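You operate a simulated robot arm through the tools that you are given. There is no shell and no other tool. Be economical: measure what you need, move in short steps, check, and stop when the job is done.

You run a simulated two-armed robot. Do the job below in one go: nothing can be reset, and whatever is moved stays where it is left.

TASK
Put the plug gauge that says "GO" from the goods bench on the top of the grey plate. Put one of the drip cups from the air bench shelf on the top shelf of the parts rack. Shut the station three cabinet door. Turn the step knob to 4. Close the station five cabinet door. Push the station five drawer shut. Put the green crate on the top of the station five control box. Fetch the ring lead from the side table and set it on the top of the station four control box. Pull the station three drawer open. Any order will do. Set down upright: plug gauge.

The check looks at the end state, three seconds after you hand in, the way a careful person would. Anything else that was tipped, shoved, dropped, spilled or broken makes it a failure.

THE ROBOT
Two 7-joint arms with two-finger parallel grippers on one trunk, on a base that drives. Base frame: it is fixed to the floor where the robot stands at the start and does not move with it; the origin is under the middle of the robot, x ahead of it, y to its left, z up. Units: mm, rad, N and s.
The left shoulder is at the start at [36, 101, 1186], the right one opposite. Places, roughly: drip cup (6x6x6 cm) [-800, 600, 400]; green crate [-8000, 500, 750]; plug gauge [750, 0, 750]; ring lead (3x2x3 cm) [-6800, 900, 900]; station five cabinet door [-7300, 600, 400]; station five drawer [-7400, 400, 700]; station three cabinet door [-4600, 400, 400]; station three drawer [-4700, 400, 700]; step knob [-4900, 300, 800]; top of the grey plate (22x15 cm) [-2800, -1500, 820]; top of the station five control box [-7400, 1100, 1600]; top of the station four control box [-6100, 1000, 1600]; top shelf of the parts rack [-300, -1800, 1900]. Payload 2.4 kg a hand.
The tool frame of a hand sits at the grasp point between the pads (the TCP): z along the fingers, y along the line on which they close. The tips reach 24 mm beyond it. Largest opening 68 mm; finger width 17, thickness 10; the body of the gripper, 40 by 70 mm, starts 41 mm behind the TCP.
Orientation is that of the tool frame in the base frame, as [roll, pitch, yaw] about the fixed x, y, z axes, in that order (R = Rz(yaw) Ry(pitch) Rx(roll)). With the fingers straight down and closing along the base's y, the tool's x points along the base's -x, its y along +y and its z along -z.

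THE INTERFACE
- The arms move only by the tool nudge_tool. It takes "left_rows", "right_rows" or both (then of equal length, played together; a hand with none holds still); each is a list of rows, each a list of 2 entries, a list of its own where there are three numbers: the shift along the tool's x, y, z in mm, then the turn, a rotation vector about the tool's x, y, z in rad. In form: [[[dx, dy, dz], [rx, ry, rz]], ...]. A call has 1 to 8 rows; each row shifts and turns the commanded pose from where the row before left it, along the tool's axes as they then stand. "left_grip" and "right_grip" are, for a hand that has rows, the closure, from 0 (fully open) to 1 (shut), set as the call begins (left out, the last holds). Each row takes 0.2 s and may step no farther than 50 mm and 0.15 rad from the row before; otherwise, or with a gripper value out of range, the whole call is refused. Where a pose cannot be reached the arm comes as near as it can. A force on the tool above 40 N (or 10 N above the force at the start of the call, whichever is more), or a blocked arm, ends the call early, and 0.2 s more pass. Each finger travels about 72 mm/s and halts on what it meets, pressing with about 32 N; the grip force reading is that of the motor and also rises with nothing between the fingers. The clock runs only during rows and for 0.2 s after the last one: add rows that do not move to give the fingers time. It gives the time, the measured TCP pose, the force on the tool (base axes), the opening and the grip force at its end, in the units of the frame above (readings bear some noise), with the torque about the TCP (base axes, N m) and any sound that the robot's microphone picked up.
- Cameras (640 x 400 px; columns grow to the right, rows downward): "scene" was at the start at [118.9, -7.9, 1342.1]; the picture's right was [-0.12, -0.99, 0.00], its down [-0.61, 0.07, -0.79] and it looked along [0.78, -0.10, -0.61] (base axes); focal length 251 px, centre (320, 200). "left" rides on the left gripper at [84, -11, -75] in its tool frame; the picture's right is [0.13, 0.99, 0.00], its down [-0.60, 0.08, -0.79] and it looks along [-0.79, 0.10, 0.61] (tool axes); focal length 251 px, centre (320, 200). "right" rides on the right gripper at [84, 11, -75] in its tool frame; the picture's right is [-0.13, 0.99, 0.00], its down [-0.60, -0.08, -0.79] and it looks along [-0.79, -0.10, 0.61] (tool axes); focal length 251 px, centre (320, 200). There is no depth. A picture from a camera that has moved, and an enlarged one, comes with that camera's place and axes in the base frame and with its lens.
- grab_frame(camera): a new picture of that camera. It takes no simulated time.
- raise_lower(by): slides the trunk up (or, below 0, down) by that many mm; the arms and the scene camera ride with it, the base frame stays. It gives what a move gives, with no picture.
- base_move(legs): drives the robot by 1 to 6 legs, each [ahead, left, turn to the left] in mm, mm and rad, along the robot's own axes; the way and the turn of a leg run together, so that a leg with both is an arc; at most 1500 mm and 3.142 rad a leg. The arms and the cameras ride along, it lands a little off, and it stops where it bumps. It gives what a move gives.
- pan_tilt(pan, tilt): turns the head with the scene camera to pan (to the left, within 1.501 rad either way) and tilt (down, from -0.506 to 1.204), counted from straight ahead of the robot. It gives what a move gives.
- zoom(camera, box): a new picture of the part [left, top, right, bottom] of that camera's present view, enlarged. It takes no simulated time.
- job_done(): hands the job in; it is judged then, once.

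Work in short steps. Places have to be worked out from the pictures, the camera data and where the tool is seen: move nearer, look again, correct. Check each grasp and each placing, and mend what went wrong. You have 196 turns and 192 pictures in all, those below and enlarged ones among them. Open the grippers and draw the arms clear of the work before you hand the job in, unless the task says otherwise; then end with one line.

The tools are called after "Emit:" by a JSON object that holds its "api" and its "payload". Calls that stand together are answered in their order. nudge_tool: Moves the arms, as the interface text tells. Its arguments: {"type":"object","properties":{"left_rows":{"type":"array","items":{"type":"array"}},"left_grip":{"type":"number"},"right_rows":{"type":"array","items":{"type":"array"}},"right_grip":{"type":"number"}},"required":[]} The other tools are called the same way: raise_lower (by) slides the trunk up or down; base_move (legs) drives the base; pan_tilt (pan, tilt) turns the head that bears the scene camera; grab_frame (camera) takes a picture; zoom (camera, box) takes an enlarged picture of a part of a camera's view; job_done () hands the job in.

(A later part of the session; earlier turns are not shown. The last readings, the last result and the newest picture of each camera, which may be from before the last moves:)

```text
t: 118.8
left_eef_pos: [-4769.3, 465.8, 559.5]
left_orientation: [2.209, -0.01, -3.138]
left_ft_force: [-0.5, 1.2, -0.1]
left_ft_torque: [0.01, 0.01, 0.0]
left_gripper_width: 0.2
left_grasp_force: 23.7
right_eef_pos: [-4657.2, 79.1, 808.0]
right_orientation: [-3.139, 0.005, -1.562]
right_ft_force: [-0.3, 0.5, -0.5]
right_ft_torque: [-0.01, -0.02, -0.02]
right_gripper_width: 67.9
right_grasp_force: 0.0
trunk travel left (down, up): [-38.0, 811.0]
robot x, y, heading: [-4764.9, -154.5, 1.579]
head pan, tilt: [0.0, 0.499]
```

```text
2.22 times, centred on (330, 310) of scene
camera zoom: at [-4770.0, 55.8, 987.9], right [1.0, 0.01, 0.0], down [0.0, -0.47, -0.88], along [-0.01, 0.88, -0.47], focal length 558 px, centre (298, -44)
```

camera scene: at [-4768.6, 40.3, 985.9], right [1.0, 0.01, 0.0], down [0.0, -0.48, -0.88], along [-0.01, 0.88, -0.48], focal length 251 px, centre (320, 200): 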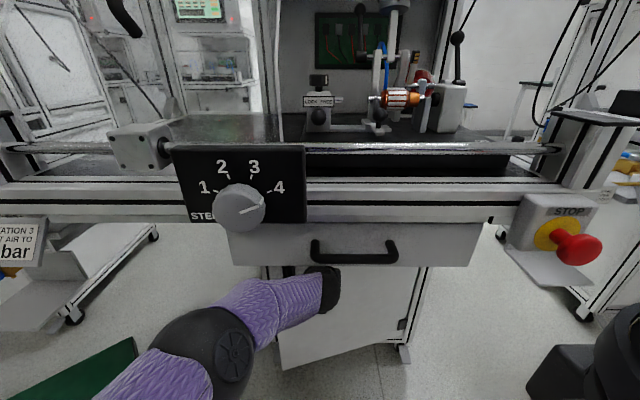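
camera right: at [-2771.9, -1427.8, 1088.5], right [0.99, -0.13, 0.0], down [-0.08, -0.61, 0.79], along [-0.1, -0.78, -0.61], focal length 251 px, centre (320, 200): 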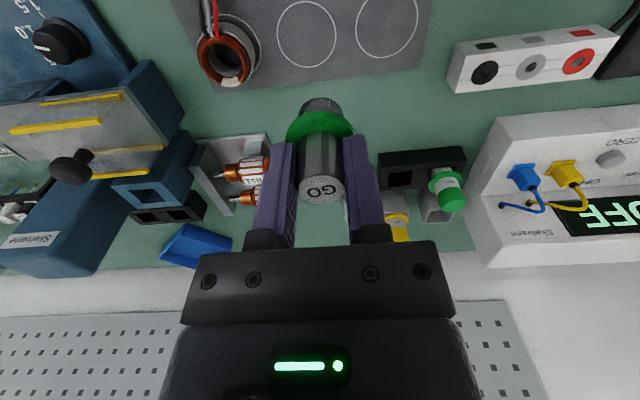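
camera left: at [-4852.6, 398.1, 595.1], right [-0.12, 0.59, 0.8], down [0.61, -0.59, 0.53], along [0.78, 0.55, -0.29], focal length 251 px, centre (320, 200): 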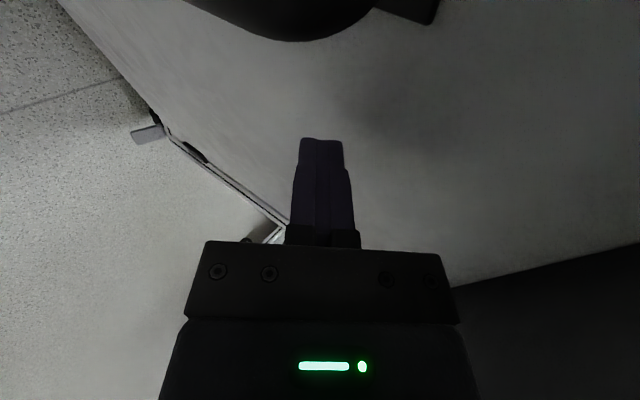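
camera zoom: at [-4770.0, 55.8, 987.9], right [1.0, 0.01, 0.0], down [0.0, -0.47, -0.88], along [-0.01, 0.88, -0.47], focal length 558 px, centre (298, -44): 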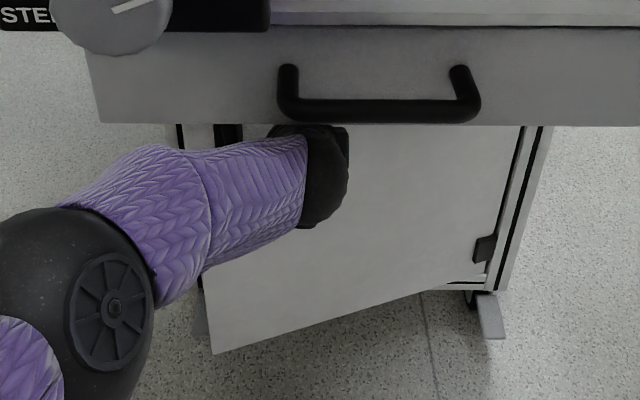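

The hand is being pushed down: its body touches below the drawer, not the door. I back off, then lower the hand about 100 mm for a clear push.

Emit:
{"api": "base_move", "payload": {"legs": [[-140, 0, 0]]}}

Emit:
{"api": "raise_lower", "payload": {"by": -38}}

Emit:
{"api": "nudge_tool", "payload": {"left_rows": [[[0, -20, 15], [0, 0, 0]], [[0, -20, 15], [0, 0, 0]], [[0, -20, 15], [0, 0, 0]]]}}

Emit:
{"api": "grab_frame", "payload": {"camera": "scene"}}

```text
t: 120.1
left_eef_pos: [-4767.5, 329.8, 553.3]
left_orientation: [2.218, -0.01, -3.138]
left_ft_force: [-0.8, -0.1, 0.7]
left_ft_torque: [-0.02, -0.02, -0.02]
left_gripper_width: 0.0
left_grasp_force: 23.8
right_eef_pos: [-4656.2, -54.5, 806.4]
right_orientation: [-3.141, -0.005, -1.561]
right_ft_force: [0.4, -0.3, 0.0]
right_ft_torque: [-0.02, 0.0, 0.02]
right_gripper_width: 68.2
right_grasp_force: 0.1
trunk travel left (down, up): [-38.0, 811.0]
robot x, y, heading: [-4765.0, -293.3, 1.577]
head pan, tilt: [0.0, 0.499]
```

```text
t: 121.0
left_eef_pos: [-4768.3, 329.7, 515.7]
left_orientation: [2.216, -0.011, -3.139]
left_ft_force: [0.4, 0.4, 0.2]
left_ft_torque: [0.01, 0.01, 0.02]
left_gripper_width: 0.1
left_grasp_force: 23.6
right_eef_pos: [-4657.0, -55.1, 768.6]
right_orientation: [3.14, -0.005, -1.561]
right_ft_force: [0.1, 0.4, -0.3]
right_ft_torque: [-0.04, 0.0, 0.0]
right_gripper_width: 67.9
right_grasp_force: 0.0
trunk travel left (down, up): [0.0, 849.0]
robot x, y, heading: [-4767.8, -294.6, 1.576]
head pan, tilt: [0.0, 0.499]
```

```text
t: 121.8
left_eef_pos: [-4764.1, 325.3, 471.6]
left_orientation: [2.216, -0.011, -3.139]
left_ft_force: [0.1, 0.6, 0.8]
left_ft_torque: [-0.02, -0.03, 0.03]
left_gripper_width: 0.2
left_grasp_force: 24.2
left hand out of reach, approached as far as the arm can: row 2, 3
right_eef_pos: [-4656.4, -55.5, 768.4]
right_orientation: [3.141, -0.005, -1.563]
right_ft_force: [0.6, 0.2, -0.1]
right_ft_torque: [0.0, 0.02, -0.04]
right_gripper_width: 67.8
right_grasp_force: 0.2
trunk travel left (down, up): [0.0, 849.0]
robot x, y, heading: [-4766.8, -293.1, 1.578]
head pan, tilt: [0.0, 0.499]
```

```text
134 pictures are left
camera scene: at [-4768.2, -61.4, 946.6], right [1.0, 0.01, 0.0], down [0.0, -0.48, -0.88], along [-0.01, 0.88, -0.48], focal length 251 px, centre (320, 200)
```

scene: 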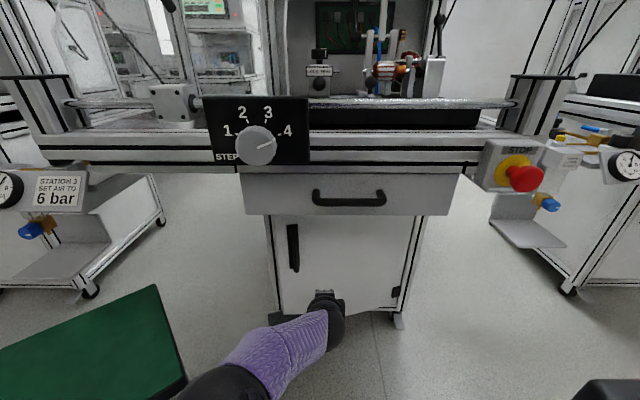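

The door now looks nearly flush. I zoom in to judge.

Emit:
{"api": "zoom", "payload": {"camera": "scene", "box": [250, 200, 430, 330]}}

```text
3.08 times, centred on (340, 265) of scene
camera zoom: at [-4768.2, -61.4, 946.6], right [1.0, 0.01, 0.0], down [0.0, -0.48, -0.88], along [-0.01, 0.88, -0.48], focal length 772 px, centre (258, 0)
```

zoom: 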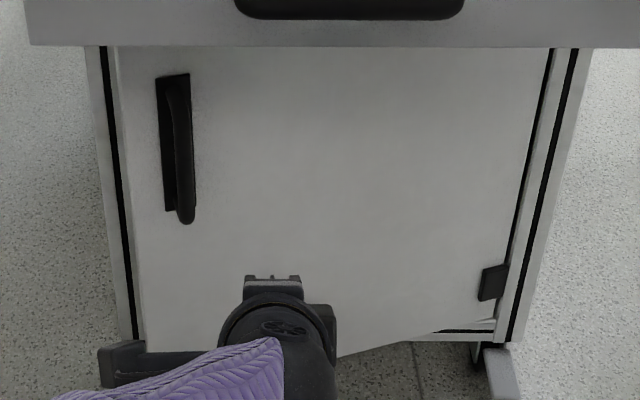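

Still slightly ajar (the bottom edge slopes). With the hand lower now I drive forward to press the door shut.

Emit:
{"api": "base_move", "payload": {"legs": [[120, 0, 0]]}}

Emit:
{"api": "base_move", "payload": {"legs": [[25, 0, 0]]}}

Emit:
{"api": "zoom", "payload": {"camera": "scene", "box": [230, 200, 450, 400]}}

```text
t: 123.0
left_eef_pos: [-4764.5, 446.2, 471.2]
left_orientation: [2.216, -0.012, -3.137]
left_ft_force: [0.4, -0.4, -0.3]
left_ft_torque: [0.03, 0.01, 0.0]
left_gripper_width: 0.0
left_grasp_force: 23.1
right_eef_pos: [-4657.7, 65.7, 769.5]
right_orientation: [-3.14, -0.005, -1.562]
right_ft_force: [0.5, -0.6, 0.1]
right_ft_torque: [0.01, -0.03, -0.04]
right_gripper_width: 68.0
right_grasp_force: 0.1
trunk travel left (down, up): [0.0, 849.0]
robot x, y, heading: [-4769.5, -174.9, 1.581]
head pan, tilt: [0.0, 0.499]
```

```text
t: 123.8
left_eef_pos: [-4763.9, 471.2, 471.0]
left_orientation: [2.217, -0.01, -3.138]
left_ft_force: [0.0, 0.3, -0.4]
left_ft_torque: [-0.01, 0.02, 0.02]
left_gripper_width: 0.1
left_grasp_force: 23.6
right_eef_pos: [-4657.3, 90.2, 769.1]
right_orientation: [3.14, -0.005, -1.562]
right_ft_force: [-0.5, 0.3, 0.3]
right_ft_torque: [-0.01, 0.01, -0.02]
right_gripper_width: 68.0
right_grasp_force: 0.1
trunk travel left (down, up): [0.0, 849.0]
robot x, y, heading: [-4771.5, -148.7, 1.58]
head pan, tilt: [0.0, 0.499]
```

```text
2.00 times, centred on (340, 300) of scene
camera zoom: at [-4769.2, 84.2, 946.6], right [1.0, 0.01, 0.0], down [0.0, -0.48, -0.88], along [-0.01, 0.88, -0.48], focal length 502 px, centre (280, 0)
```

zoom: 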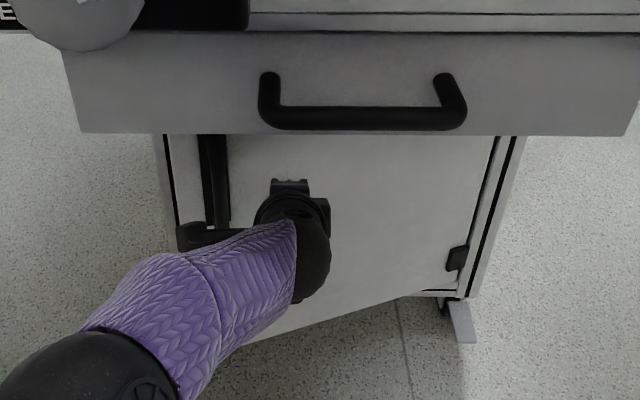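

No contact yet at y=471. I advance further in 25 mm steps.

Emit:
{"api": "base_move", "payload": {"legs": [[25, 0, 0]]}}

Emit:
{"api": "base_move", "payload": {"legs": [[20, 0, 0]]}}

Emit:
{"api": "zoom", "payload": {"camera": "scene", "box": [230, 200, 450, 400]}}

Emit:
{"api": "grab_frame", "payload": {"camera": "left"}}

```text
t: 124.6
left_eef_pos: [-4764.7, 497.3, 470.9]
left_orientation: [2.216, -0.011, -3.139]
left_ft_force: [0.3, 0.7, 0.0]
left_ft_torque: [-0.03, 0.01, -0.02]
left_gripper_width: 0.0
left_grasp_force: 23.2
right_eef_pos: [-4657.0, 115.7, 768.6]
right_orientation: [3.141, -0.006, -1.56]
right_ft_force: [-0.1, 0.4, -0.3]
right_ft_torque: [-0.01, 0.02, -0.02]
right_gripper_width: 68.1
right_grasp_force: 0.1
trunk travel left (down, up): [0.0, 849.0]
robot x, y, heading: [-4769.7, -125.0, 1.578]
head pan, tilt: [0.0, 0.499]
```

```text
t: 125.4
left_eef_pos: [-4762.7, 511.8, 475.8]
left_orientation: [2.209, -0.011, -3.141]
left_ft_force: [-0.2, 0.7, -0.1]
left_ft_torque: [0.03, 0.03, 0.02]
left_gripper_width: 0.0
left_grasp_force: 23.6
right_eef_pos: [-4656.3, 130.6, 771.1]
right_orientation: [-3.141, 0.004, -1.566]
right_ft_force: [-0.2, 0.2, 0.7]
right_ft_torque: [0.02, 0.03, 0.01]
right_gripper_width: 67.8
right_grasp_force: 0.1
trunk travel left (down, up): [0.0, 849.0]
robot x, y, heading: [-4770.1, -101.6, 1.579]
head pan, tilt: [0.0, 0.499]
```

```text
2.00 times, centred on (340, 300) of scene
camera zoom: at [-4768.6, 122.2, 948.5], right [1.0, 0.0, 0.0], down [0.0, -0.47, -0.88], along [0.0, 0.88, -0.47], focal length 502 px, centre (280, 0)
```

zoom: 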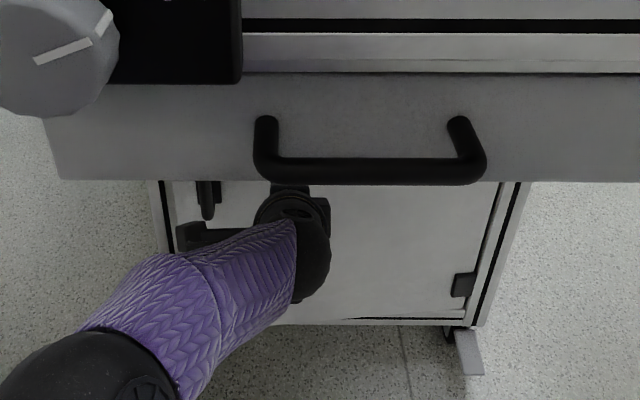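

```text
130 pictures are left
camera left: at [-4846.2, 445.2, 512.3], right [-0.12, 0.59, 0.8], down [0.61, -0.59, 0.53], along [0.78, 0.55, -0.29], focal length 251 px, centre (320, 200)
```

left: 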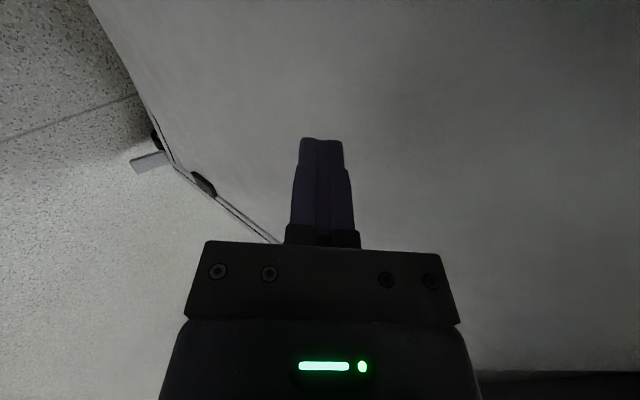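

The door is nearly shut, with only a slight gap left. I push another 20 mm.

Emit:
{"api": "base_move", "payload": {"legs": [[20, 0, 0]]}}

Emit:
{"api": "zoom", "payload": {"camera": "scene", "box": [230, 240, 450, 400]}}

```text
t: 126.2
left_eef_pos: [-4756.9, 517.9, 477.2]
left_orientation: [2.207, -0.01, 3.129]
left_ft_force: [0.2, 0.8, 0.2]
left_ft_torque: [-0.01, -0.01, 0.0]
left_gripper_width: 0.0
left_grasp_force: 24.0
right_eef_pos: [-4655.0, 133.3, 770.8]
right_orientation: [-3.141, 0.005, -1.585]
right_ft_force: [-1.4, 0.0, 0.1]
right_ft_torque: [0.0, -0.03, -0.03]
right_gripper_width: 67.9
right_grasp_force: 0.0
trunk travel left (down, up): [0.0, 849.0]
robot x, y, heading: [-4770.4, -96.9, 1.56]
head pan, tilt: [0.0, 0.499]
stopped in leg 1: the robot was blocked; the commanded pose is now the measured one
```

```text
2.50 times, centred on (340, 320) of scene
camera zoom: at [-4768.4, 127.2, 948.7], right [1.0, -0.01, 0.0], down [0.0, -0.47, -0.88], along [0.01, 0.88, -0.47], focal length 628 px, centre (270, -100)
```

zoom: 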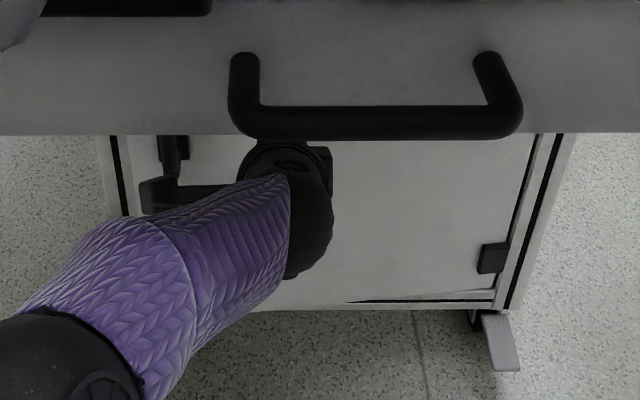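

The base was blocked, so I use the arm to push the last centimetre.

Emit:
{"api": "nudge_tool", "payload": {"left_rows": [[[0, 3.6, 4.8], [0, 0, 0]], [[0, 3.6, 4.8], [0, 0, 0]], [[0, 3.6, 4.8], [0, 0, 0]], [[0, 3.6, 4.8], [0, 0, 0]]]}}

Emit:
{"api": "zoom", "payload": {"camera": "scene", "box": [230, 240, 450, 400]}}

```text
t: 127.2
left_eef_pos: [-4755.7, 519.8, 478.2]
left_orientation: [2.208, -0.011, 3.131]
left_ft_force: [-0.4, -0.1, -0.1]
left_ft_torque: [-0.01, -0.01, 0.0]
left_gripper_width: 0.0
left_grasp_force: 23.8
left hand out of reach, approached as far as the arm can: row 1, 2, 3, 4
right_eef_pos: [-4653.7, 134.7, 771.4]
right_orientation: [3.139, 0.007, -1.584]
right_ft_force: [0.1, -0.5, 0.0]
right_ft_torque: [-0.01, 0.02, -0.01]
right_gripper_width: 67.9
right_grasp_force: 0.1
trunk travel left (down, up): [0.0, 849.0]
robot x, y, heading: [-4771.5, -96.3, 1.564]
head pan, tilt: [0.0, 0.499]
```

```text
2.50 times, centred on (340, 320) of scene
camera zoom: at [-4766.7, 127.9, 948.7], right [1.0, -0.01, 0.0], down [0.0, -0.47, -0.88], along [0.01, 0.88, -0.47], focal length 628 px, centre (270, -100)
```

zoom: 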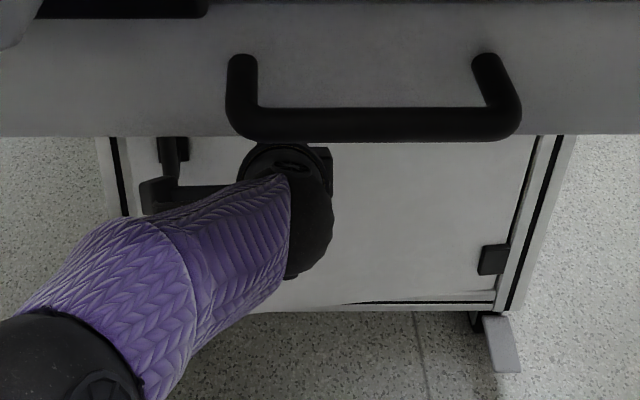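

I suspect the stool on my left blocks. I look down-left to check.

Emit:
{"api": "pan_tilt", "payload": {"pan": 0.8, "tilt": 1.0}}

Emit:
{"api": "grab_frame", "payload": {"camera": "scene"}}

```text
t: 128.3
left_eef_pos: [-4755.5, 518.7, 477.5]
left_orientation: [2.208, -0.011, 3.13]
left_ft_force: [-0.4, 0.2, 0.2]
left_ft_torque: [0.01, 0.0, 0.0]
left_gripper_width: 0.0
left_grasp_force: 23.9
right_eef_pos: [-4654.3, 133.9, 771.3]
right_orientation: [3.141, 0.005, -1.582]
right_ft_force: [0.1, 0.4, -0.2]
right_ft_torque: [0.0, 0.0, 0.02]
right_gripper_width: 67.9
right_grasp_force: 0.0
trunk travel left (down, up): [0.0, 849.0]
robot x, y, heading: [-4769.2, -96.9, 1.566]
head pan, tilt: [0.799, 1.0]
```

```text
127 pictures are left
camera scene: at [-4816.9, 86.4, 907.3], right [0.7, 0.71, 0.01], down [0.6, -0.59, -0.55], along [-0.38, 0.39, -0.84], focal length 251 px, centre (320, 200)
```

scene: 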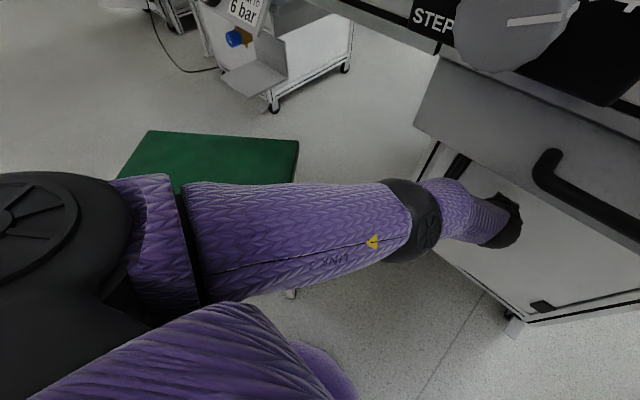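

The near stool leg at about (-5028,162) may be blocking the base's front-left corner. I back off 60, shift right 80, then move forward again, and also shift the hand back left.

Emit:
{"api": "base_move", "payload": {"legs": [[-70, 0, 0.01], [0, -90, 0]]}}

Emit:
{"api": "nudge_tool", "payload": {"left_rows": [[[35, 0, 0], [0, 0, 0]], [[35, 0, 0], [0, 0, 0]], [[0, 0, 0], [0, 0, 0]]]}}

Emit:
{"api": "pan_tilt", "payload": {"pan": 0, "tilt": 0.7}}

Emit:
{"api": "grab_frame", "payload": {"camera": "scene"}}

```text
t: 130.1
left_eef_pos: [-4674.6, 452.5, 471.1]
left_orientation: [2.216, -0.01, -3.139]
left_ft_force: [0.1, 1.0, 0.9]
left_ft_torque: [0.03, 0.0, 0.0]
left_gripper_width: 0.1
left_grasp_force: 23.6
right_eef_pos: [-4566.9, 71.0, 768.5]
right_orientation: [3.141, -0.003, -1.571]
right_ft_force: [0.3, -0.9, -0.5]
right_ft_torque: [0.01, -0.01, -0.03]
right_gripper_width: 68.0
right_grasp_force: 0.1
trunk travel left (down, up): [0.0, 849.0]
robot x, y, heading: [-4682.7, -168.6, 1.576]
head pan, tilt: [0.799, 1.0]
```

```text
t: 130.9
left_eef_pos: [-4744.0, 452.8, 472.0]
left_orientation: [2.216, -0.01, 3.141]
left_ft_force: [-0.1, 0.8, 0.1]
left_ft_torque: [0.0, -0.03, -0.01]
left_gripper_width: 0.0
left_grasp_force: 23.4
right_eef_pos: [-4567.5, 71.7, 769.3]
right_orientation: [3.14, -0.005, -1.572]
right_ft_force: [0.5, -0.1, 0.0]
right_ft_torque: [0.01, 0.01, -0.02]
right_gripper_width: 68.2
right_grasp_force: 0.0
trunk travel left (down, up): [0.0, 849.0]
robot x, y, heading: [-4682.8, -166.6, 1.576]
head pan, tilt: [0.799, 1.0]
```

```text
t: 132.0
left_eef_pos: [-4744.7, 452.2, 471.2]
left_orientation: [2.216, -0.011, -3.14]
left_ft_force: [-0.3, -0.2, 0.9]
left_ft_torque: [0.01, 0.0, 0.03]
left_gripper_width: 0.1
left_grasp_force: 23.0
right_eef_pos: [-4567.8, 72.1, 767.0]
right_orientation: [3.14, -0.003, -1.57]
right_ft_force: [-0.2, -0.2, 0.0]
right_ft_torque: [-0.02, 0.05, 0.01]
right_gripper_width: 68.1
right_grasp_force: 0.0
trunk travel left (down, up): [0.0, 849.0]
robot x, y, heading: [-4678.9, -165.3, 1.574]
head pan, tilt: [0.0, 0.7]
```

```text
126 pictures are left
camera scene: at [-4679.9, 59.2, 928.8], right [1.0, 0.01, 0.0], down [0.0, -0.64, -0.76], along [0.0, 0.76, -0.64], focal length 251 px, centre (320, 200)
```

scene: 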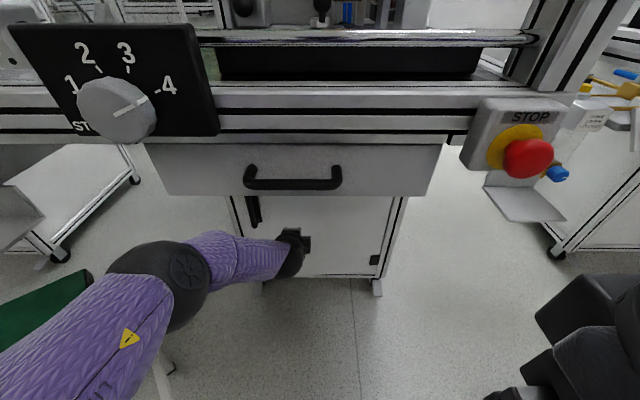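

Path ahead is clear of the STOP button (x≈-4470). I drive forward to press the door again.

Emit:
{"api": "base_move", "payload": {"legs": [[65, 0, 0]]}}

Emit:
{"api": "base_move", "payload": {"legs": [[25, 0, 0]]}}

Emit:
{"api": "grab_frame", "payload": {"camera": "scene"}}

```text
t: 133.0
left_eef_pos: [-4744.3, 517.8, 472.7]
left_orientation: [2.217, -0.008, -3.14]
left_ft_force: [0.8, 0.3, 0.3]
left_ft_torque: [0.0, 0.01, 0.0]
left_gripper_width: 0.0
left_grasp_force: 23.3
right_eef_pos: [-4568.3, 138.2, 768.4]
right_orientation: [3.139, -0.004, -1.57]
right_ft_force: [0.0, -0.3, -0.1]
right_ft_torque: [0.01, -0.03, -0.02]
right_gripper_width: 68.2
right_grasp_force: 0.0
trunk travel left (down, up): [0.0, 849.0]
robot x, y, heading: [-4681.8, -103.3, 1.574]
head pan, tilt: [0.0, 0.7]
```

```text
t: 133.9
left_eef_pos: [-4743.6, 529.4, 464.5]
left_orientation: [2.234, -0.009, 3.136]
left_ft_force: [0.3, -0.4, -1.0]
left_ft_torque: [-0.01, -0.01, -0.01]
left_gripper_width: 0.1
left_grasp_force: 23.3
right_eef_pos: [-4568.8, 154.7, 769.5]
right_orientation: [3.141, -0.004, -1.566]
right_ft_force: [0.7, 0.1, -0.2]
right_ft_torque: [-0.03, 0.0, -0.01]
right_gripper_width: 68.0
right_grasp_force: 0.0
trunk travel left (down, up): [0.0, 849.0]
robot x, y, heading: [-4680.7, -84.3, 1.58]
head pan, tilt: [0.0, 0.7]
stopped in leg 1: the robot was blocked; the commanded pose is now the measured one
```

```text
125 pictures are left
camera scene: at [-4681.2, 142.2, 929.4], right [1.0, 0.01, 0.0], down [0.01, -0.64, -0.77], along [-0.01, 0.77, -0.64], focal length 251 px, centre (320, 200)
```

scene: 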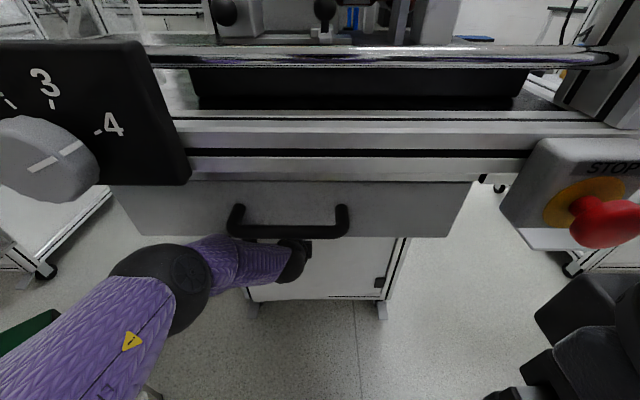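

Blocked again with the tips at y≈548. I zoom to see whether the door is now flush.

Emit:
{"api": "zoom", "payload": {"camera": "scene", "box": [220, 225, 430, 335]}}

Emit:
{"api": "grab_frame", "payload": {"camera": "left"}}

```text
3.05 times, centred on (325, 280) of scene
camera zoom: at [-4681.2, 142.2, 929.4], right [1.0, 0.01, 0.0], down [0.01, -0.64, -0.77], along [-0.01, 0.77, -0.64], focal length 765 px, centre (305, -44)
```

zoom: 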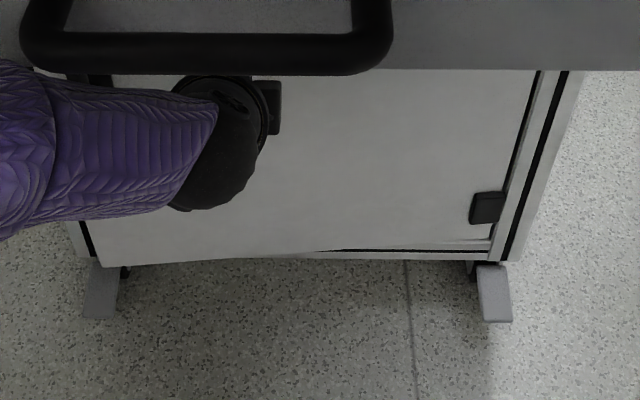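

```text
123 pictures are left
camera left: at [-4827.3, 463.6, 503.2], right [-0.12, 0.61, 0.78], down [0.61, -0.58, 0.54], along [0.79, 0.54, -0.3], focal length 251 px, centre (320, 200)
```

left: 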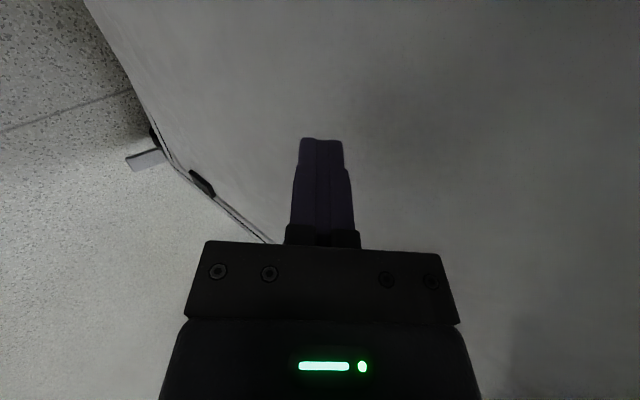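

It is nearly shut, with maybe 10 mm left. I pan to see what my left arm or body may be touching.

Emit:
{"api": "pan_tilt", "payload": {"pan": 0.6, "tilt": 0.85}}

Emit:
{"api": "grab_frame", "payload": {"camera": "scene"}}

```text
t: 134.9
left_eef_pos: [-4744.3, 529.5, 465.5]
left_orientation: [2.233, -0.012, 3.137]
left_ft_force: [-0.8, 0.1, 0.4]
left_ft_torque: [-0.02, 0.01, -0.01]
left_gripper_width: 0.2
left_grasp_force: 23.2
right_eef_pos: [-4568.0, 155.7, 768.9]
right_orientation: [3.14, -0.004, -1.565]
right_ft_force: [0.0, 0.0, -0.1]
right_ft_torque: [0.0, 0.0, -0.02]
right_gripper_width: 68.1
right_grasp_force: 0.1
trunk travel left (down, up): [0.0, 849.0]
robot x, y, heading: [-4681.0, -78.3, 1.581]
head pan, tilt: [0.6, 0.85]
```

```text
122 pictures are left
camera scene: at [-4725.1, 121.5, 916.9], right [0.82, 0.57, 0.0], down [0.43, -0.62, -0.66], along [-0.38, 0.54, -0.75], focal length 251 px, centre (320, 200)
```

scene: 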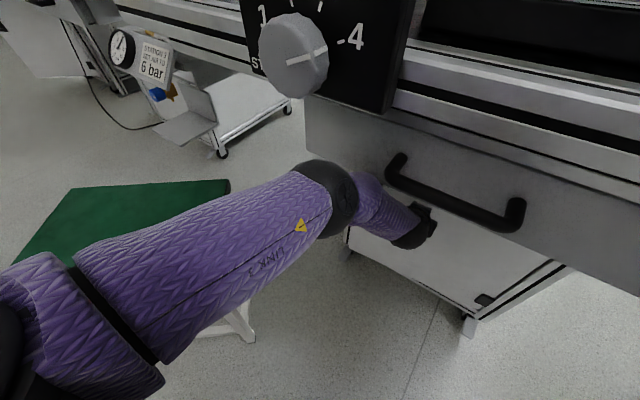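

The elbow appears to press the drawer front. I back off, lower the hand to z≈340 and tilt it steeper, so the arm is straighter and passes below the drawer.

Emit:
{"api": "base_move", "payload": {"legs": [[-70, 0, 0]]}}

Emit:
{"api": "nudge_tool", "payload": {"left_rows": [[[0, -23, 18], [0.08, 0, 0]], [[0, -23, 20], [0.08, 0, 0]], [[0, -22, 22], [0.0, 0, 0]], [[0, -22, 22], [0.0, 0, 0]], [[10, 0, 0], [0, 0, 0]]]}}

Emit:
{"api": "grab_frame", "payload": {"camera": "scene"}}

```text
t: 135.9
left_eef_pos: [-4743.0, 462.2, 463.9]
left_orientation: [2.233, -0.013, 3.136]
left_ft_force: [-0.4, 0.7, -0.4]
left_ft_torque: [0.0, 0.01, -0.02]
left_gripper_width: 0.0
left_grasp_force: 23.4
right_eef_pos: [-4567.6, 86.5, 768.5]
right_orientation: [3.141, -0.007, -1.566]
right_ft_force: [0.8, 0.3, 0.9]
right_ft_torque: [0.02, 0.03, 0.02]
right_gripper_width: 67.9
right_grasp_force: 0.1
trunk travel left (down, up): [0.0, 849.0]
robot x, y, heading: [-4682.4, -150.7, 1.578]
head pan, tilt: [0.6, 0.85]
```

```text
t: 137.1
left_eef_pos: [-4748.6, 443.9, 421.5]
left_orientation: [2.393, -0.012, 3.135]
left_ft_force: [0.7, 0.4, 0.3]
left_ft_torque: [0.01, -0.01, 0.0]
left_gripper_width: 0.0
left_grasp_force: 23.3
left hand out of reach, approached as far as the arm can: row 2, 3, 4
right_eef_pos: [-4568.0, 88.0, 769.4]
right_orientation: [3.14, -0.006, -1.564]
right_ft_force: [1.2, 0.9, -0.2]
right_ft_torque: [0.03, 0.04, 0.01]
right_gripper_width: 68.1
right_grasp_force: 0.1
trunk travel left (down, up): [0.0, 849.0]
robot x, y, heading: [-4680.0, -154.1, 1.581]
head pan, tilt: [0.6, 0.85]
```

```text
121 pictures are left
camera scene: at [-4724.4, 53.3, 916.6], right [0.82, 0.57, 0.0], down [0.43, -0.62, -0.66], along [-0.38, 0.54, -0.75], focal length 251 px, centre (320, 200)
```

scene: 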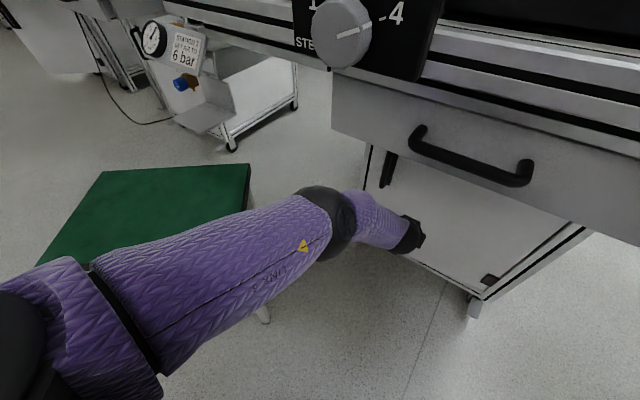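

The arm is lower now. I drive forward again in steps.

Emit:
{"api": "base_move", "payload": {"legs": [[80, 0, 0]]}}

Emit:
{"api": "base_move", "payload": {"legs": [[25, 0, 0]]}}

Emit:
{"api": "pan_tilt", "payload": {"pan": 0, "tilt": 0.8}}

Emit:
{"api": "zoom", "payload": {"camera": "scene", "box": [200, 170, 440, 320]}}

```text
t: 138.2
left_eef_pos: [-4750.9, 523.0, 422.0]
left_orientation: [2.394, -0.011, 3.135]
left_ft_force: [0.5, 0.0, -0.5]
left_ft_torque: [0.05, 0.02, 0.03]
left_gripper_width: 0.0
left_grasp_force: 23.6
right_eef_pos: [-4569.4, 166.4, 768.1]
right_orientation: [3.14, -0.007, -1.564]
right_ft_force: [-0.5, 0.1, -0.7]
right_ft_torque: [0.02, 0.0, -0.01]
right_gripper_width: 67.9
right_grasp_force: 0.1
trunk travel left (down, up): [0.0, 849.0]
robot x, y, heading: [-4680.6, -71.6, 1.581]
head pan, tilt: [0.6, 0.85]
```

```text
t: 139.0
left_eef_pos: [-4751.6, 537.2, 417.2]
left_orientation: [2.405, -0.012, 3.136]
left_ft_force: [0.1, -0.2, 0.3]
left_ft_torque: [-0.01, -0.01, 0.03]
left_gripper_width: 0.2
left_grasp_force: 23.8
right_eef_pos: [-4569.2, 185.0, 770.6]
right_orientation: [3.139, 0.002, -1.564]
right_ft_force: [0.1, -0.6, -0.6]
right_ft_torque: [0.0, -0.01, 0.03]
right_gripper_width: 68.0
right_grasp_force: 0.0
trunk travel left (down, up): [0.0, 849.0]
robot x, y, heading: [-4680.4, -52.6, 1.579]
head pan, tilt: [0.6, 0.85]
```

```text
t: 140.0
left_eef_pos: [-4750.7, 537.9, 412.6]
left_orientation: [2.412, -0.011, 3.136]
left_ft_force: [0.2, 0.0, -0.3]
left_ft_torque: [0.01, -0.01, 0.03]
left_gripper_width: 0.0
left_grasp_force: 23.7
right_eef_pos: [-4570.1, 187.7, 769.0]
right_orientation: [3.14, -0.002, -1.562]
right_ft_force: [0.0, 0.4, -0.8]
right_ft_torque: [-0.02, 0.02, -0.03]
right_gripper_width: 67.9
right_grasp_force: 0.1
trunk travel left (down, up): [0.0, 849.0]
robot x, y, heading: [-4678.8, -48.7, 1.579]
head pan, tilt: [0.0, 0.799]
```

```text
2.67 times, centred on (320, 245) of scene
camera zoom: at [-4682.2, 170.2, 921.0], right [1.0, 0.01, 0.0], down [0.01, -0.72, -0.7], along [-0.01, 0.7, -0.72], focal length 669 px, centre (320, 80)
```

zoom: 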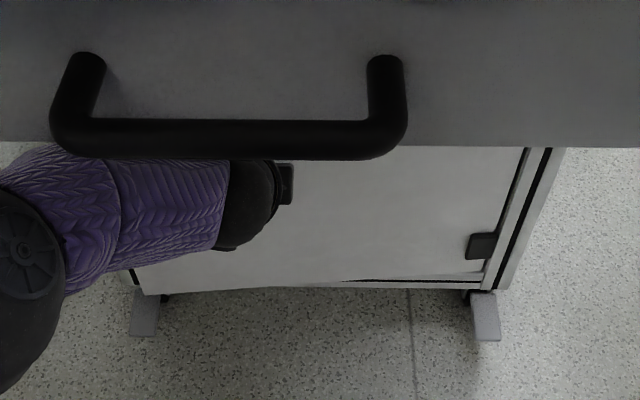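

The wrist sensor shows zero, so the forearm is touching below the drawer handle instead. I'll push on the door's own handle (x≈-4842, z 430–590), which sticks out and lies left of the drawer handle. I back off and reposition.

Emit:
{"api": "base_move", "payload": {"legs": [[-150, 0, 0], [0, 75, 0]]}}

Emit:
{"api": "nudge_tool", "payload": {"left_rows": [[[10, 25, -25], [0, 0, 0]], [[10, 25, -25], [0, 0, 0]], [[0, 18, -18], [-0.08, 0, 0]], [[0, 0, 0], [-0.08, 0, 0]]]}}

Emit:
{"api": "pan_tilt", "payload": {"pan": 0.1, "tilt": 0.6}}

Emit:
{"api": "grab_frame", "payload": {"camera": "scene"}}

```text
t: 142.0
left_eef_pos: [-4823.3, 388.7, 412.7]
left_orientation: [2.412, -0.011, 3.134]
left_ft_force: [0.0, 0.9, 0.2]
left_ft_torque: [-0.03, 0.01, 0.0]
left_gripper_width: 0.0
left_grasp_force: 23.7
right_eef_pos: [-4642.9, 37.8, 768.9]
right_orientation: [3.141, -0.003, -1.564]
right_ft_force: [-0.4, 0.1, -0.6]
right_ft_torque: [-0.03, 0.01, 0.03]
right_gripper_width: 68.1
right_grasp_force: 0.0
trunk travel left (down, up): [0.0, 849.0]
robot x, y, heading: [-4753.9, -199.0, 1.579]
head pan, tilt: [0.0, 0.799]
```

```text
t: 143.0
left_eef_pos: [-4843.5, 394.0, 509.9]
left_orientation: [2.249, -0.013, 3.135]
left_ft_force: [0.0, -0.9, -0.7]
left_ft_torque: [0.0, 0.01, 0.01]
left_gripper_width: 0.0
left_grasp_force: 23.3
right_eef_pos: [-4643.1, 38.5, 768.8]
right_orientation: [3.14, -0.006, -1.566]
right_ft_force: [0.0, 0.1, -0.7]
right_ft_torque: [-0.01, 0.0, -0.02]
right_gripper_width: 67.8
right_grasp_force: 0.0
trunk travel left (down, up): [0.0, 849.0]
robot x, y, heading: [-4753.9, -202.3, 1.583]
head pan, tilt: [0.0, 0.799]
```

```text
t: 143.7
left_eef_pos: [-4842.8, 393.9, 509.2]
left_orientation: [2.251, -0.012, 3.136]
left_ft_force: [0.0, -0.4, -0.9]
left_ft_torque: [-0.01, 0.0, 0.0]
left_gripper_width: 0.0
left_grasp_force: 23.4
right_eef_pos: [-4643.0, 37.9, 768.8]
right_orientation: [3.14, -0.004, -1.564]
right_ft_force: [0.1, 0.2, -0.3]
right_ft_torque: [-0.01, 0.0, -0.02]
right_gripper_width: 68.0
right_grasp_force: 0.1
trunk travel left (down, up): [0.0, 849.0]
robot x, y, heading: [-4756.9, -198.1, 1.58]
head pan, tilt: [0.099, 0.6]
```

```text
119 pictures are left
camera scene: at [-4763.9, 28.4, 937.4], right [0.99, 0.11, 0.0], down [0.06, -0.56, -0.82], along [-0.09, 0.82, -0.57], focal length 251 px, centre (320, 200)
```

scene: 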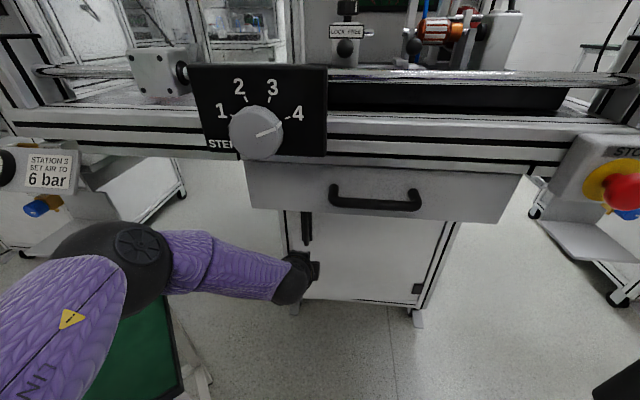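

The hand is in front of the door handle. I drive forward in steps.

Emit:
{"api": "base_move", "payload": {"legs": [[75, 0, 0]]}}

Emit:
{"api": "base_move", "payload": {"legs": [[25, 0, 0]]}}

Emit:
{"api": "grab_frame", "payload": {"camera": "scene"}}

Emit:
{"api": "grab_frame", "payload": {"camera": "left"}}

```text
t: 144.8
left_eef_pos: [-4844.1, 469.5, 508.1]
left_orientation: [2.252, -0.013, 3.134]
left_ft_force: [-0.7, -0.5, -0.1]
left_ft_torque: [0.02, 0.02, 0.03]
left_gripper_width: 0.0
left_grasp_force: 23.4
right_eef_pos: [-4643.6, 113.0, 768.1]
right_orientation: [3.14, -0.006, -1.566]
right_ft_force: [-1.2, 0.0, 0.0]
right_ft_torque: [-0.01, -0.01, 0.0]
right_gripper_width: 68.2
right_grasp_force: 0.1
trunk travel left (down, up): [0.0, 849.0]
robot x, y, heading: [-4754.2, -127.6, 1.576]
head pan, tilt: [0.099, 0.6]
```

```text
t: 145.6
left_eef_pos: [-4840.3, 486.6, 509.4]
left_orientation: [2.25, -0.013, 3.13]
left_ft_force: [0.5, 0.0, 0.1]
left_ft_torque: [0.02, -0.01, -0.03]
left_gripper_width: 0.0
left_grasp_force: 24.2
right_eef_pos: [-4641.0, 128.5, 769.4]
right_orientation: [3.137, 0.001, -1.578]
right_ft_force: [-0.1, 0.8, 0.1]
right_ft_torque: [-0.03, -0.01, 0.0]
right_gripper_width: 67.9
right_grasp_force: 0.1
trunk travel left (down, up): [0.0, 849.0]
robot x, y, heading: [-4758.3, -108.2, 1.578]
head pan, tilt: [0.099, 0.6]
stopped in leg 1: the robot was blocked; the commanded pose is now the measured one
```

```text
118 pictures are left
camera scene: at [-4763.0, 118.4, 938.1], right [0.99, 0.1, 0.0], down [0.06, -0.56, -0.83], along [-0.08, 0.82, -0.56], focal length 251 px, centre (320, 200)
```

scene: 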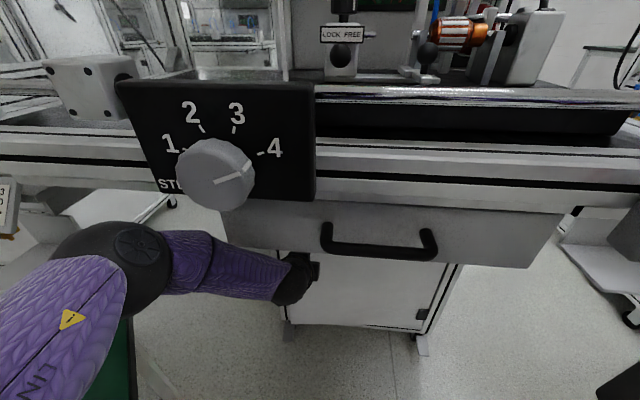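

```text
117 pictures are left
camera left: at [-4923.9, 420.4, 549.4], right [-0.11, 0.62, 0.77], down [0.6, -0.57, 0.55], along [0.79, 0.53, -0.31], focal length 251 px, centre (320, 200)
```

left: 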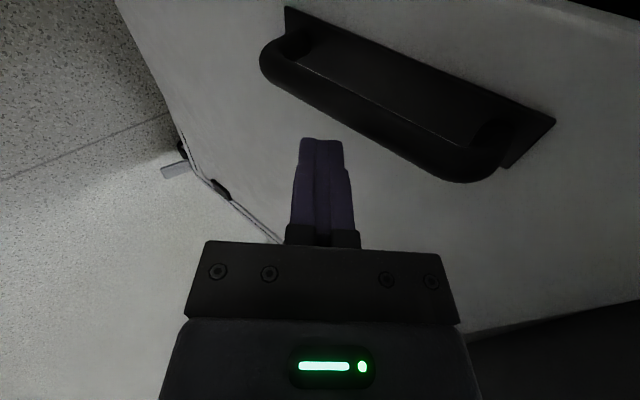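

The base is blocked at the same place again, presumably by the stool. I back off, move 60 mm right and shift the hand 60 mm left to compensate.

Emit:
{"api": "base_move", "payload": {"legs": [[-60, 0, 0], [0, -70, 0]]}}

Emit:
{"api": "nudge_tool", "payload": {"left_rows": [[[35, 0, 0], [0, 0, 0]], [[33, 0, 0], [0, 0, 0]], [[0, 0, 0], [0, 0, 0]]]}}

Emit:
{"api": "base_move", "payload": {"legs": [[65, 0, 0]]}}

Emit:
{"api": "grab_frame", "payload": {"camera": "left"}}

```text
t: 147.2
left_eef_pos: [-4771.4, 426.9, 508.0]
left_orientation: [2.252, -0.011, 3.132]
left_ft_force: [0.0, 0.3, 1.1]
left_ft_torque: [0.0, -0.02, 0.01]
left_gripper_width: 0.0
left_grasp_force: 23.7
right_eef_pos: [-4572.1, 71.0, 770.8]
right_orientation: [3.137, -0.006, -1.575]
right_ft_force: [-0.2, 0.0, 0.1]
right_ft_torque: [-0.03, -0.01, 0.01]
right_gripper_width: 68.3
right_grasp_force: 0.1
trunk travel left (down, up): [0.0, 849.0]
robot x, y, heading: [-4684.9, -166.5, 1.577]
head pan, tilt: [0.099, 0.6]
```

```text
t: 148.0
left_eef_pos: [-4840.2, 428.6, 510.6]
left_orientation: [2.251, -0.014, 3.131]
left_ft_force: [0.1, 0.2, 0.1]
left_ft_torque: [0.0, -0.02, -0.02]
left_gripper_width: 0.2
left_grasp_force: 23.4
right_eef_pos: [-4571.8, 69.7, 768.2]
right_orientation: [3.137, -0.003, -1.575]
right_ft_force: [0.2, 0.0, 0.2]
right_ft_torque: [-0.02, 0.01, -0.02]
right_gripper_width: 67.8
right_grasp_force: 0.0
trunk travel left (down, up): [0.0, 849.0]
robot x, y, heading: [-4687.7, -166.5, 1.574]
head pan, tilt: [0.099, 0.6]
```

```text
t: 149.2
left_eef_pos: [-4839.6, 492.2, 507.5]
left_orientation: [2.261, -0.016, 3.129]
left_ft_force: [-0.1, -0.1, 0.7]
left_ft_torque: [0.03, 0.0, -0.02]
left_gripper_width: 0.0
left_grasp_force: 23.8
right_eef_pos: [-4572.1, 136.9, 768.4]
right_orientation: [3.135, -0.004, -1.573]
right_ft_force: [0.1, 0.9, 0.2]
right_ft_torque: [0.0, 0.01, 0.02]
right_gripper_width: 68.0
right_grasp_force: 0.1
trunk travel left (down, up): [0.0, 849.0]
robot x, y, heading: [-4688.5, -100.4, 1.571]
head pan, tilt: [0.099, 0.6]
stopped in leg 1: the robot was blocked; the commanded pose is now the measured one
```

```text
116 pictures are left
camera left: at [-4923.7, 427.4, 546.6], right [-0.11, 0.63, 0.77], down [0.6, -0.57, 0.56], along [0.79, 0.53, -0.32], focal length 251 px, centre (320, 200)
```

left: 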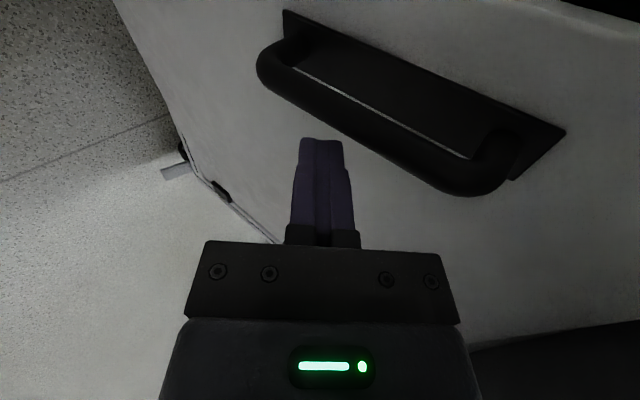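

The elbow (out to the left, high) probably hits the table rail. My present wrist roll may force that bent elbow, so I back off and roll the hand back 90° to its natural roll.

Emit:
{"api": "base_move", "payload": {"legs": [[-120, 0, 0]]}}

Emit:
{"api": "nudge_tool", "payload": {"left_rows": [[[0, 0, 0], [0, 0, -0.145]], [[0, 0, 0], [0, 0, -0.145]], [[0, 0, 0], [0, 0, -0.145]], [[0, 0, 0], [0, 0, -0.145]], [[0, 0, 0], [0, 0, -0.145]], [[0, 0, 0], [0, 0, -0.145]]]}}

Emit:
{"api": "nudge_tool", "payload": {"left_rows": [[[0, 0, 0], [0, 0, -0.145]], [[0, 0, 0], [0, 0, -0.145]], [[0, 0, 0], [0, 0, -0.145]], [[0, 0, 0], [0, 0, -0.145]], [[0, 0, 0], [0, 0, -0.125]]]}}

Emit:
{"api": "grab_frame", "payload": {"camera": "scene"}}

```text
t: 150.4
left_eef_pos: [-4839.5, 372.7, 506.1]
left_orientation: [2.26, -0.013, 3.129]
left_ft_force: [0.2, 0.5, -0.5]
left_ft_torque: [-0.01, -0.03, -0.01]
left_gripper_width: 0.0
left_grasp_force: 23.5
right_eef_pos: [-4573.3, 18.2, 769.2]
right_orientation: [3.138, -0.005, -1.573]
right_ft_force: [-0.3, -0.3, -0.3]
right_ft_torque: [0.01, 0.02, 0.0]
right_gripper_width: 68.1
right_grasp_force: 0.0
trunk travel left (down, up): [0.0, 849.0]
robot x, y, heading: [-4683.4, -219.2, 1.58]
head pan, tilt: [0.099, 0.6]
```

```text
t: 151.8
left_eef_pos: [-4838.5, 372.2, 506.3]
left_orientation: [2.469, 0.621, -2.511]
left_ft_force: [-0.2, 0.6, -0.5]
left_ft_torque: [0.02, 0.0, -0.02]
left_gripper_width: 0.0
left_grasp_force: 23.3
right_eef_pos: [-4572.2, 17.7, 769.0]
right_orientation: [3.137, -0.003, -1.572]
right_ft_force: [-0.4, -1.1, 0.1]
right_ft_torque: [-0.01, 0.02, 0.01]
right_gripper_width: 68.0
right_grasp_force: 0.2
trunk travel left (down, up): [0.0, 849.0]
robot x, y, heading: [-4684.4, -221.6, 1.578]
head pan, tilt: [0.099, 0.6]
```

```text
t: 153.0
left_eef_pos: [-4839.3, 373.1, 506.4]
left_orientation: [3.127, 0.884, -1.589]
left_ft_force: [0.0, 0.4, 0.6]
left_ft_torque: [0.0, -0.01, -0.01]
left_gripper_width: 0.0
left_grasp_force: 23.4
right_eef_pos: [-4572.1, 17.1, 769.5]
right_orientation: [3.137, -0.004, -1.571]
right_ft_force: [-0.1, 0.0, -0.7]
right_ft_torque: [-0.01, 0.01, -0.02]
right_gripper_width: 68.0
right_grasp_force: 0.0
trunk travel left (down, up): [0.0, 849.0]
robot x, y, heading: [-4685.5, -219.3, 1.58]
head pan, tilt: [0.099, 0.6]
```

```text
115 pictures are left
camera scene: at [-4693.7, 8.2, 937.5], right [0.99, 0.11, 0.0], down [0.06, -0.56, -0.82], along [-0.09, 0.82, -0.57], focal length 251 px, centre (320, 200)
```

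scene: 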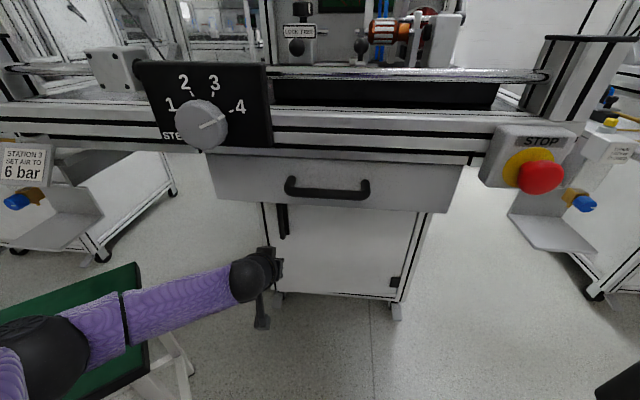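

Now the forearm comes straighter with the elbow well back. I push forward with the arm itself in small steps.

Emit:
{"api": "nudge_tool", "payload": {"left_rows": [[[-12.7, 0, 15.5], [0, 0, 0]], [[-12.7, 0, 15.5], [0, 0, 0]], [[-12.7, 0, 15.5], [0, 0, 0]], [[-12.7, 0, 15.5], [0, 0, 0]], [[-6.4, 0, 7.7], [0, 0, 0]], [[-6.4, 0, 7.7], [0, 0, 0]], [[-6.4, 0, 7.7], [0, 0, 0]], [[-6.4, 0, 7.7], [0, 0, 0]]]}}

Emit:
{"api": "grab_frame", "payload": {"camera": "scene"}}

```text
t: 154.8
left_eef_pos: [-4838.4, 452.2, 507.6]
left_orientation: [3.126, 0.882, -1.593]
left_ft_force: [-0.4, -0.5, -0.3]
left_ft_torque: [0.01, -0.01, -0.04]
left_gripper_width: 0.0
left_grasp_force: 23.5
left hand out of reach, approached as far as the arm can: row 4, 5, 6, 7, 8
right_eef_pos: [-4572.0, 18.9, 769.6]
right_orientation: [3.138, -0.003, -1.573]
right_ft_force: [-0.5, -0.7, 0.4]
right_ft_torque: [0.02, -0.03, 0.02]
right_gripper_width: 67.9
right_grasp_force: 0.2
trunk travel left (down, up): [0.0, 849.0]
robot x, y, heading: [-4683.6, -220.4, 1.579]
head pan, tilt: [0.099, 0.6]
```

```text
114 pictures are left
camera scene: at [-4693.7, 8.2, 937.5], right [0.99, 0.11, 0.0], down [0.06, -0.56, -0.82], along [-0.09, 0.82, -0.57], focal length 251 px, centre (320, 200)
```

scene: 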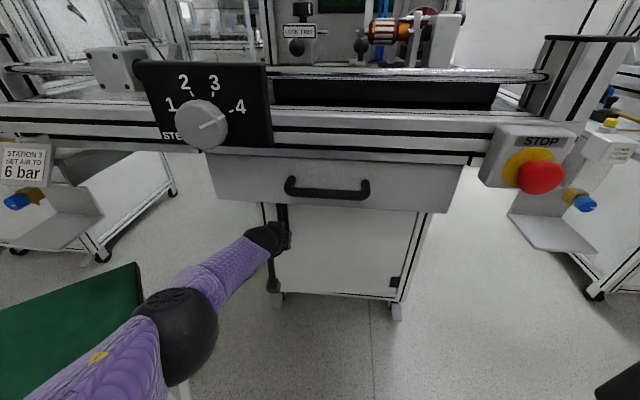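

Much better reach. Now I drive forward in short steps to press the door shut.

Emit:
{"api": "base_move", "payload": {"legs": [[40, 0, 0]]}}

Emit:
{"api": "base_move", "payload": {"legs": [[25, 0, 0]]}}

Emit:
{"api": "grab_frame", "payload": {"camera": "left"}}

Emit:
{"api": "zoom", "payload": {"camera": "scene", "box": [200, 190, 440, 340]}}

```text
t: 155.7
left_eef_pos: [-4838.2, 489.8, 506.8]
left_orientation: [3.127, 0.881, -1.593]
left_ft_force: [0.1, -0.3, 0.0]
left_ft_torque: [0.01, -0.02, -0.01]
left_gripper_width: 0.0
left_grasp_force: 23.8
right_eef_pos: [-4572.0, 58.2, 769.1]
right_orientation: [3.139, -0.005, -1.572]
right_ft_force: [-0.1, -0.2, -0.3]
right_ft_torque: [-0.03, 0.0, 0.0]
right_gripper_width: 68.2
right_grasp_force: 0.0
trunk travel left (down, up): [0.0, 849.0]
robot x, y, heading: [-4686.1, -181.6, 1.571]
head pan, tilt: [0.099, 0.6]
```

```text
t: 156.5
left_eef_pos: [-4840.0, 517.2, 507.2]
left_orientation: [3.126, 0.881, -1.591]
left_ft_force: [-0.1, 0.0, 0.6]
left_ft_torque: [0.04, 0.0, -0.03]
left_gripper_width: 0.0
left_grasp_force: 24.0
right_eef_pos: [-4573.1, 82.8, 770.0]
right_orientation: [3.137, -0.002, -1.573]
right_ft_force: [0.3, 0.4, 0.5]
right_ft_torque: [0.0, -0.03, 0.02]
right_gripper_width: 68.1
right_grasp_force: 0.1
trunk travel left (down, up): [0.0, 849.0]
robot x, y, heading: [-4682.2, -154.6, 1.584]
head pan, tilt: [0.099, 0.6]
```

```text
113 pictures are left
camera left: at [-4829.3, 404.1, 489.8], right [-0.99, -0.07, -0.09], down [-0.07, -0.23, 0.97], along [-0.09, 0.97, 0.22], focal length 251 px, centre (320, 200)
```

left: 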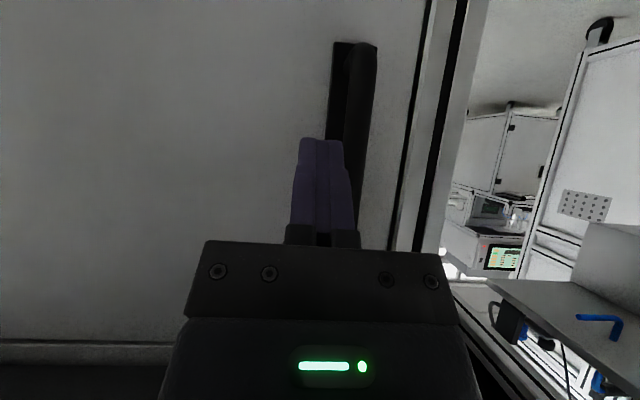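

```text
2.67 times, centred on (320, 265) of scene
camera zoom: at [-4694.3, 73.2, 937.5], right [0.99, 0.11, 0.0], down [0.06, -0.56, -0.82], along [-0.09, 0.82, -0.57], focal length 669 px, centre (320, 27)
```

zoom: 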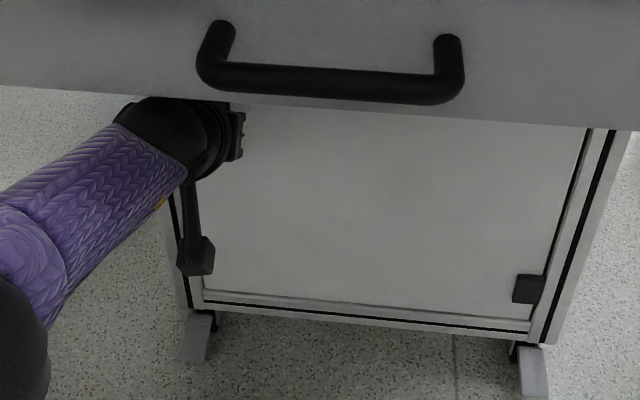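

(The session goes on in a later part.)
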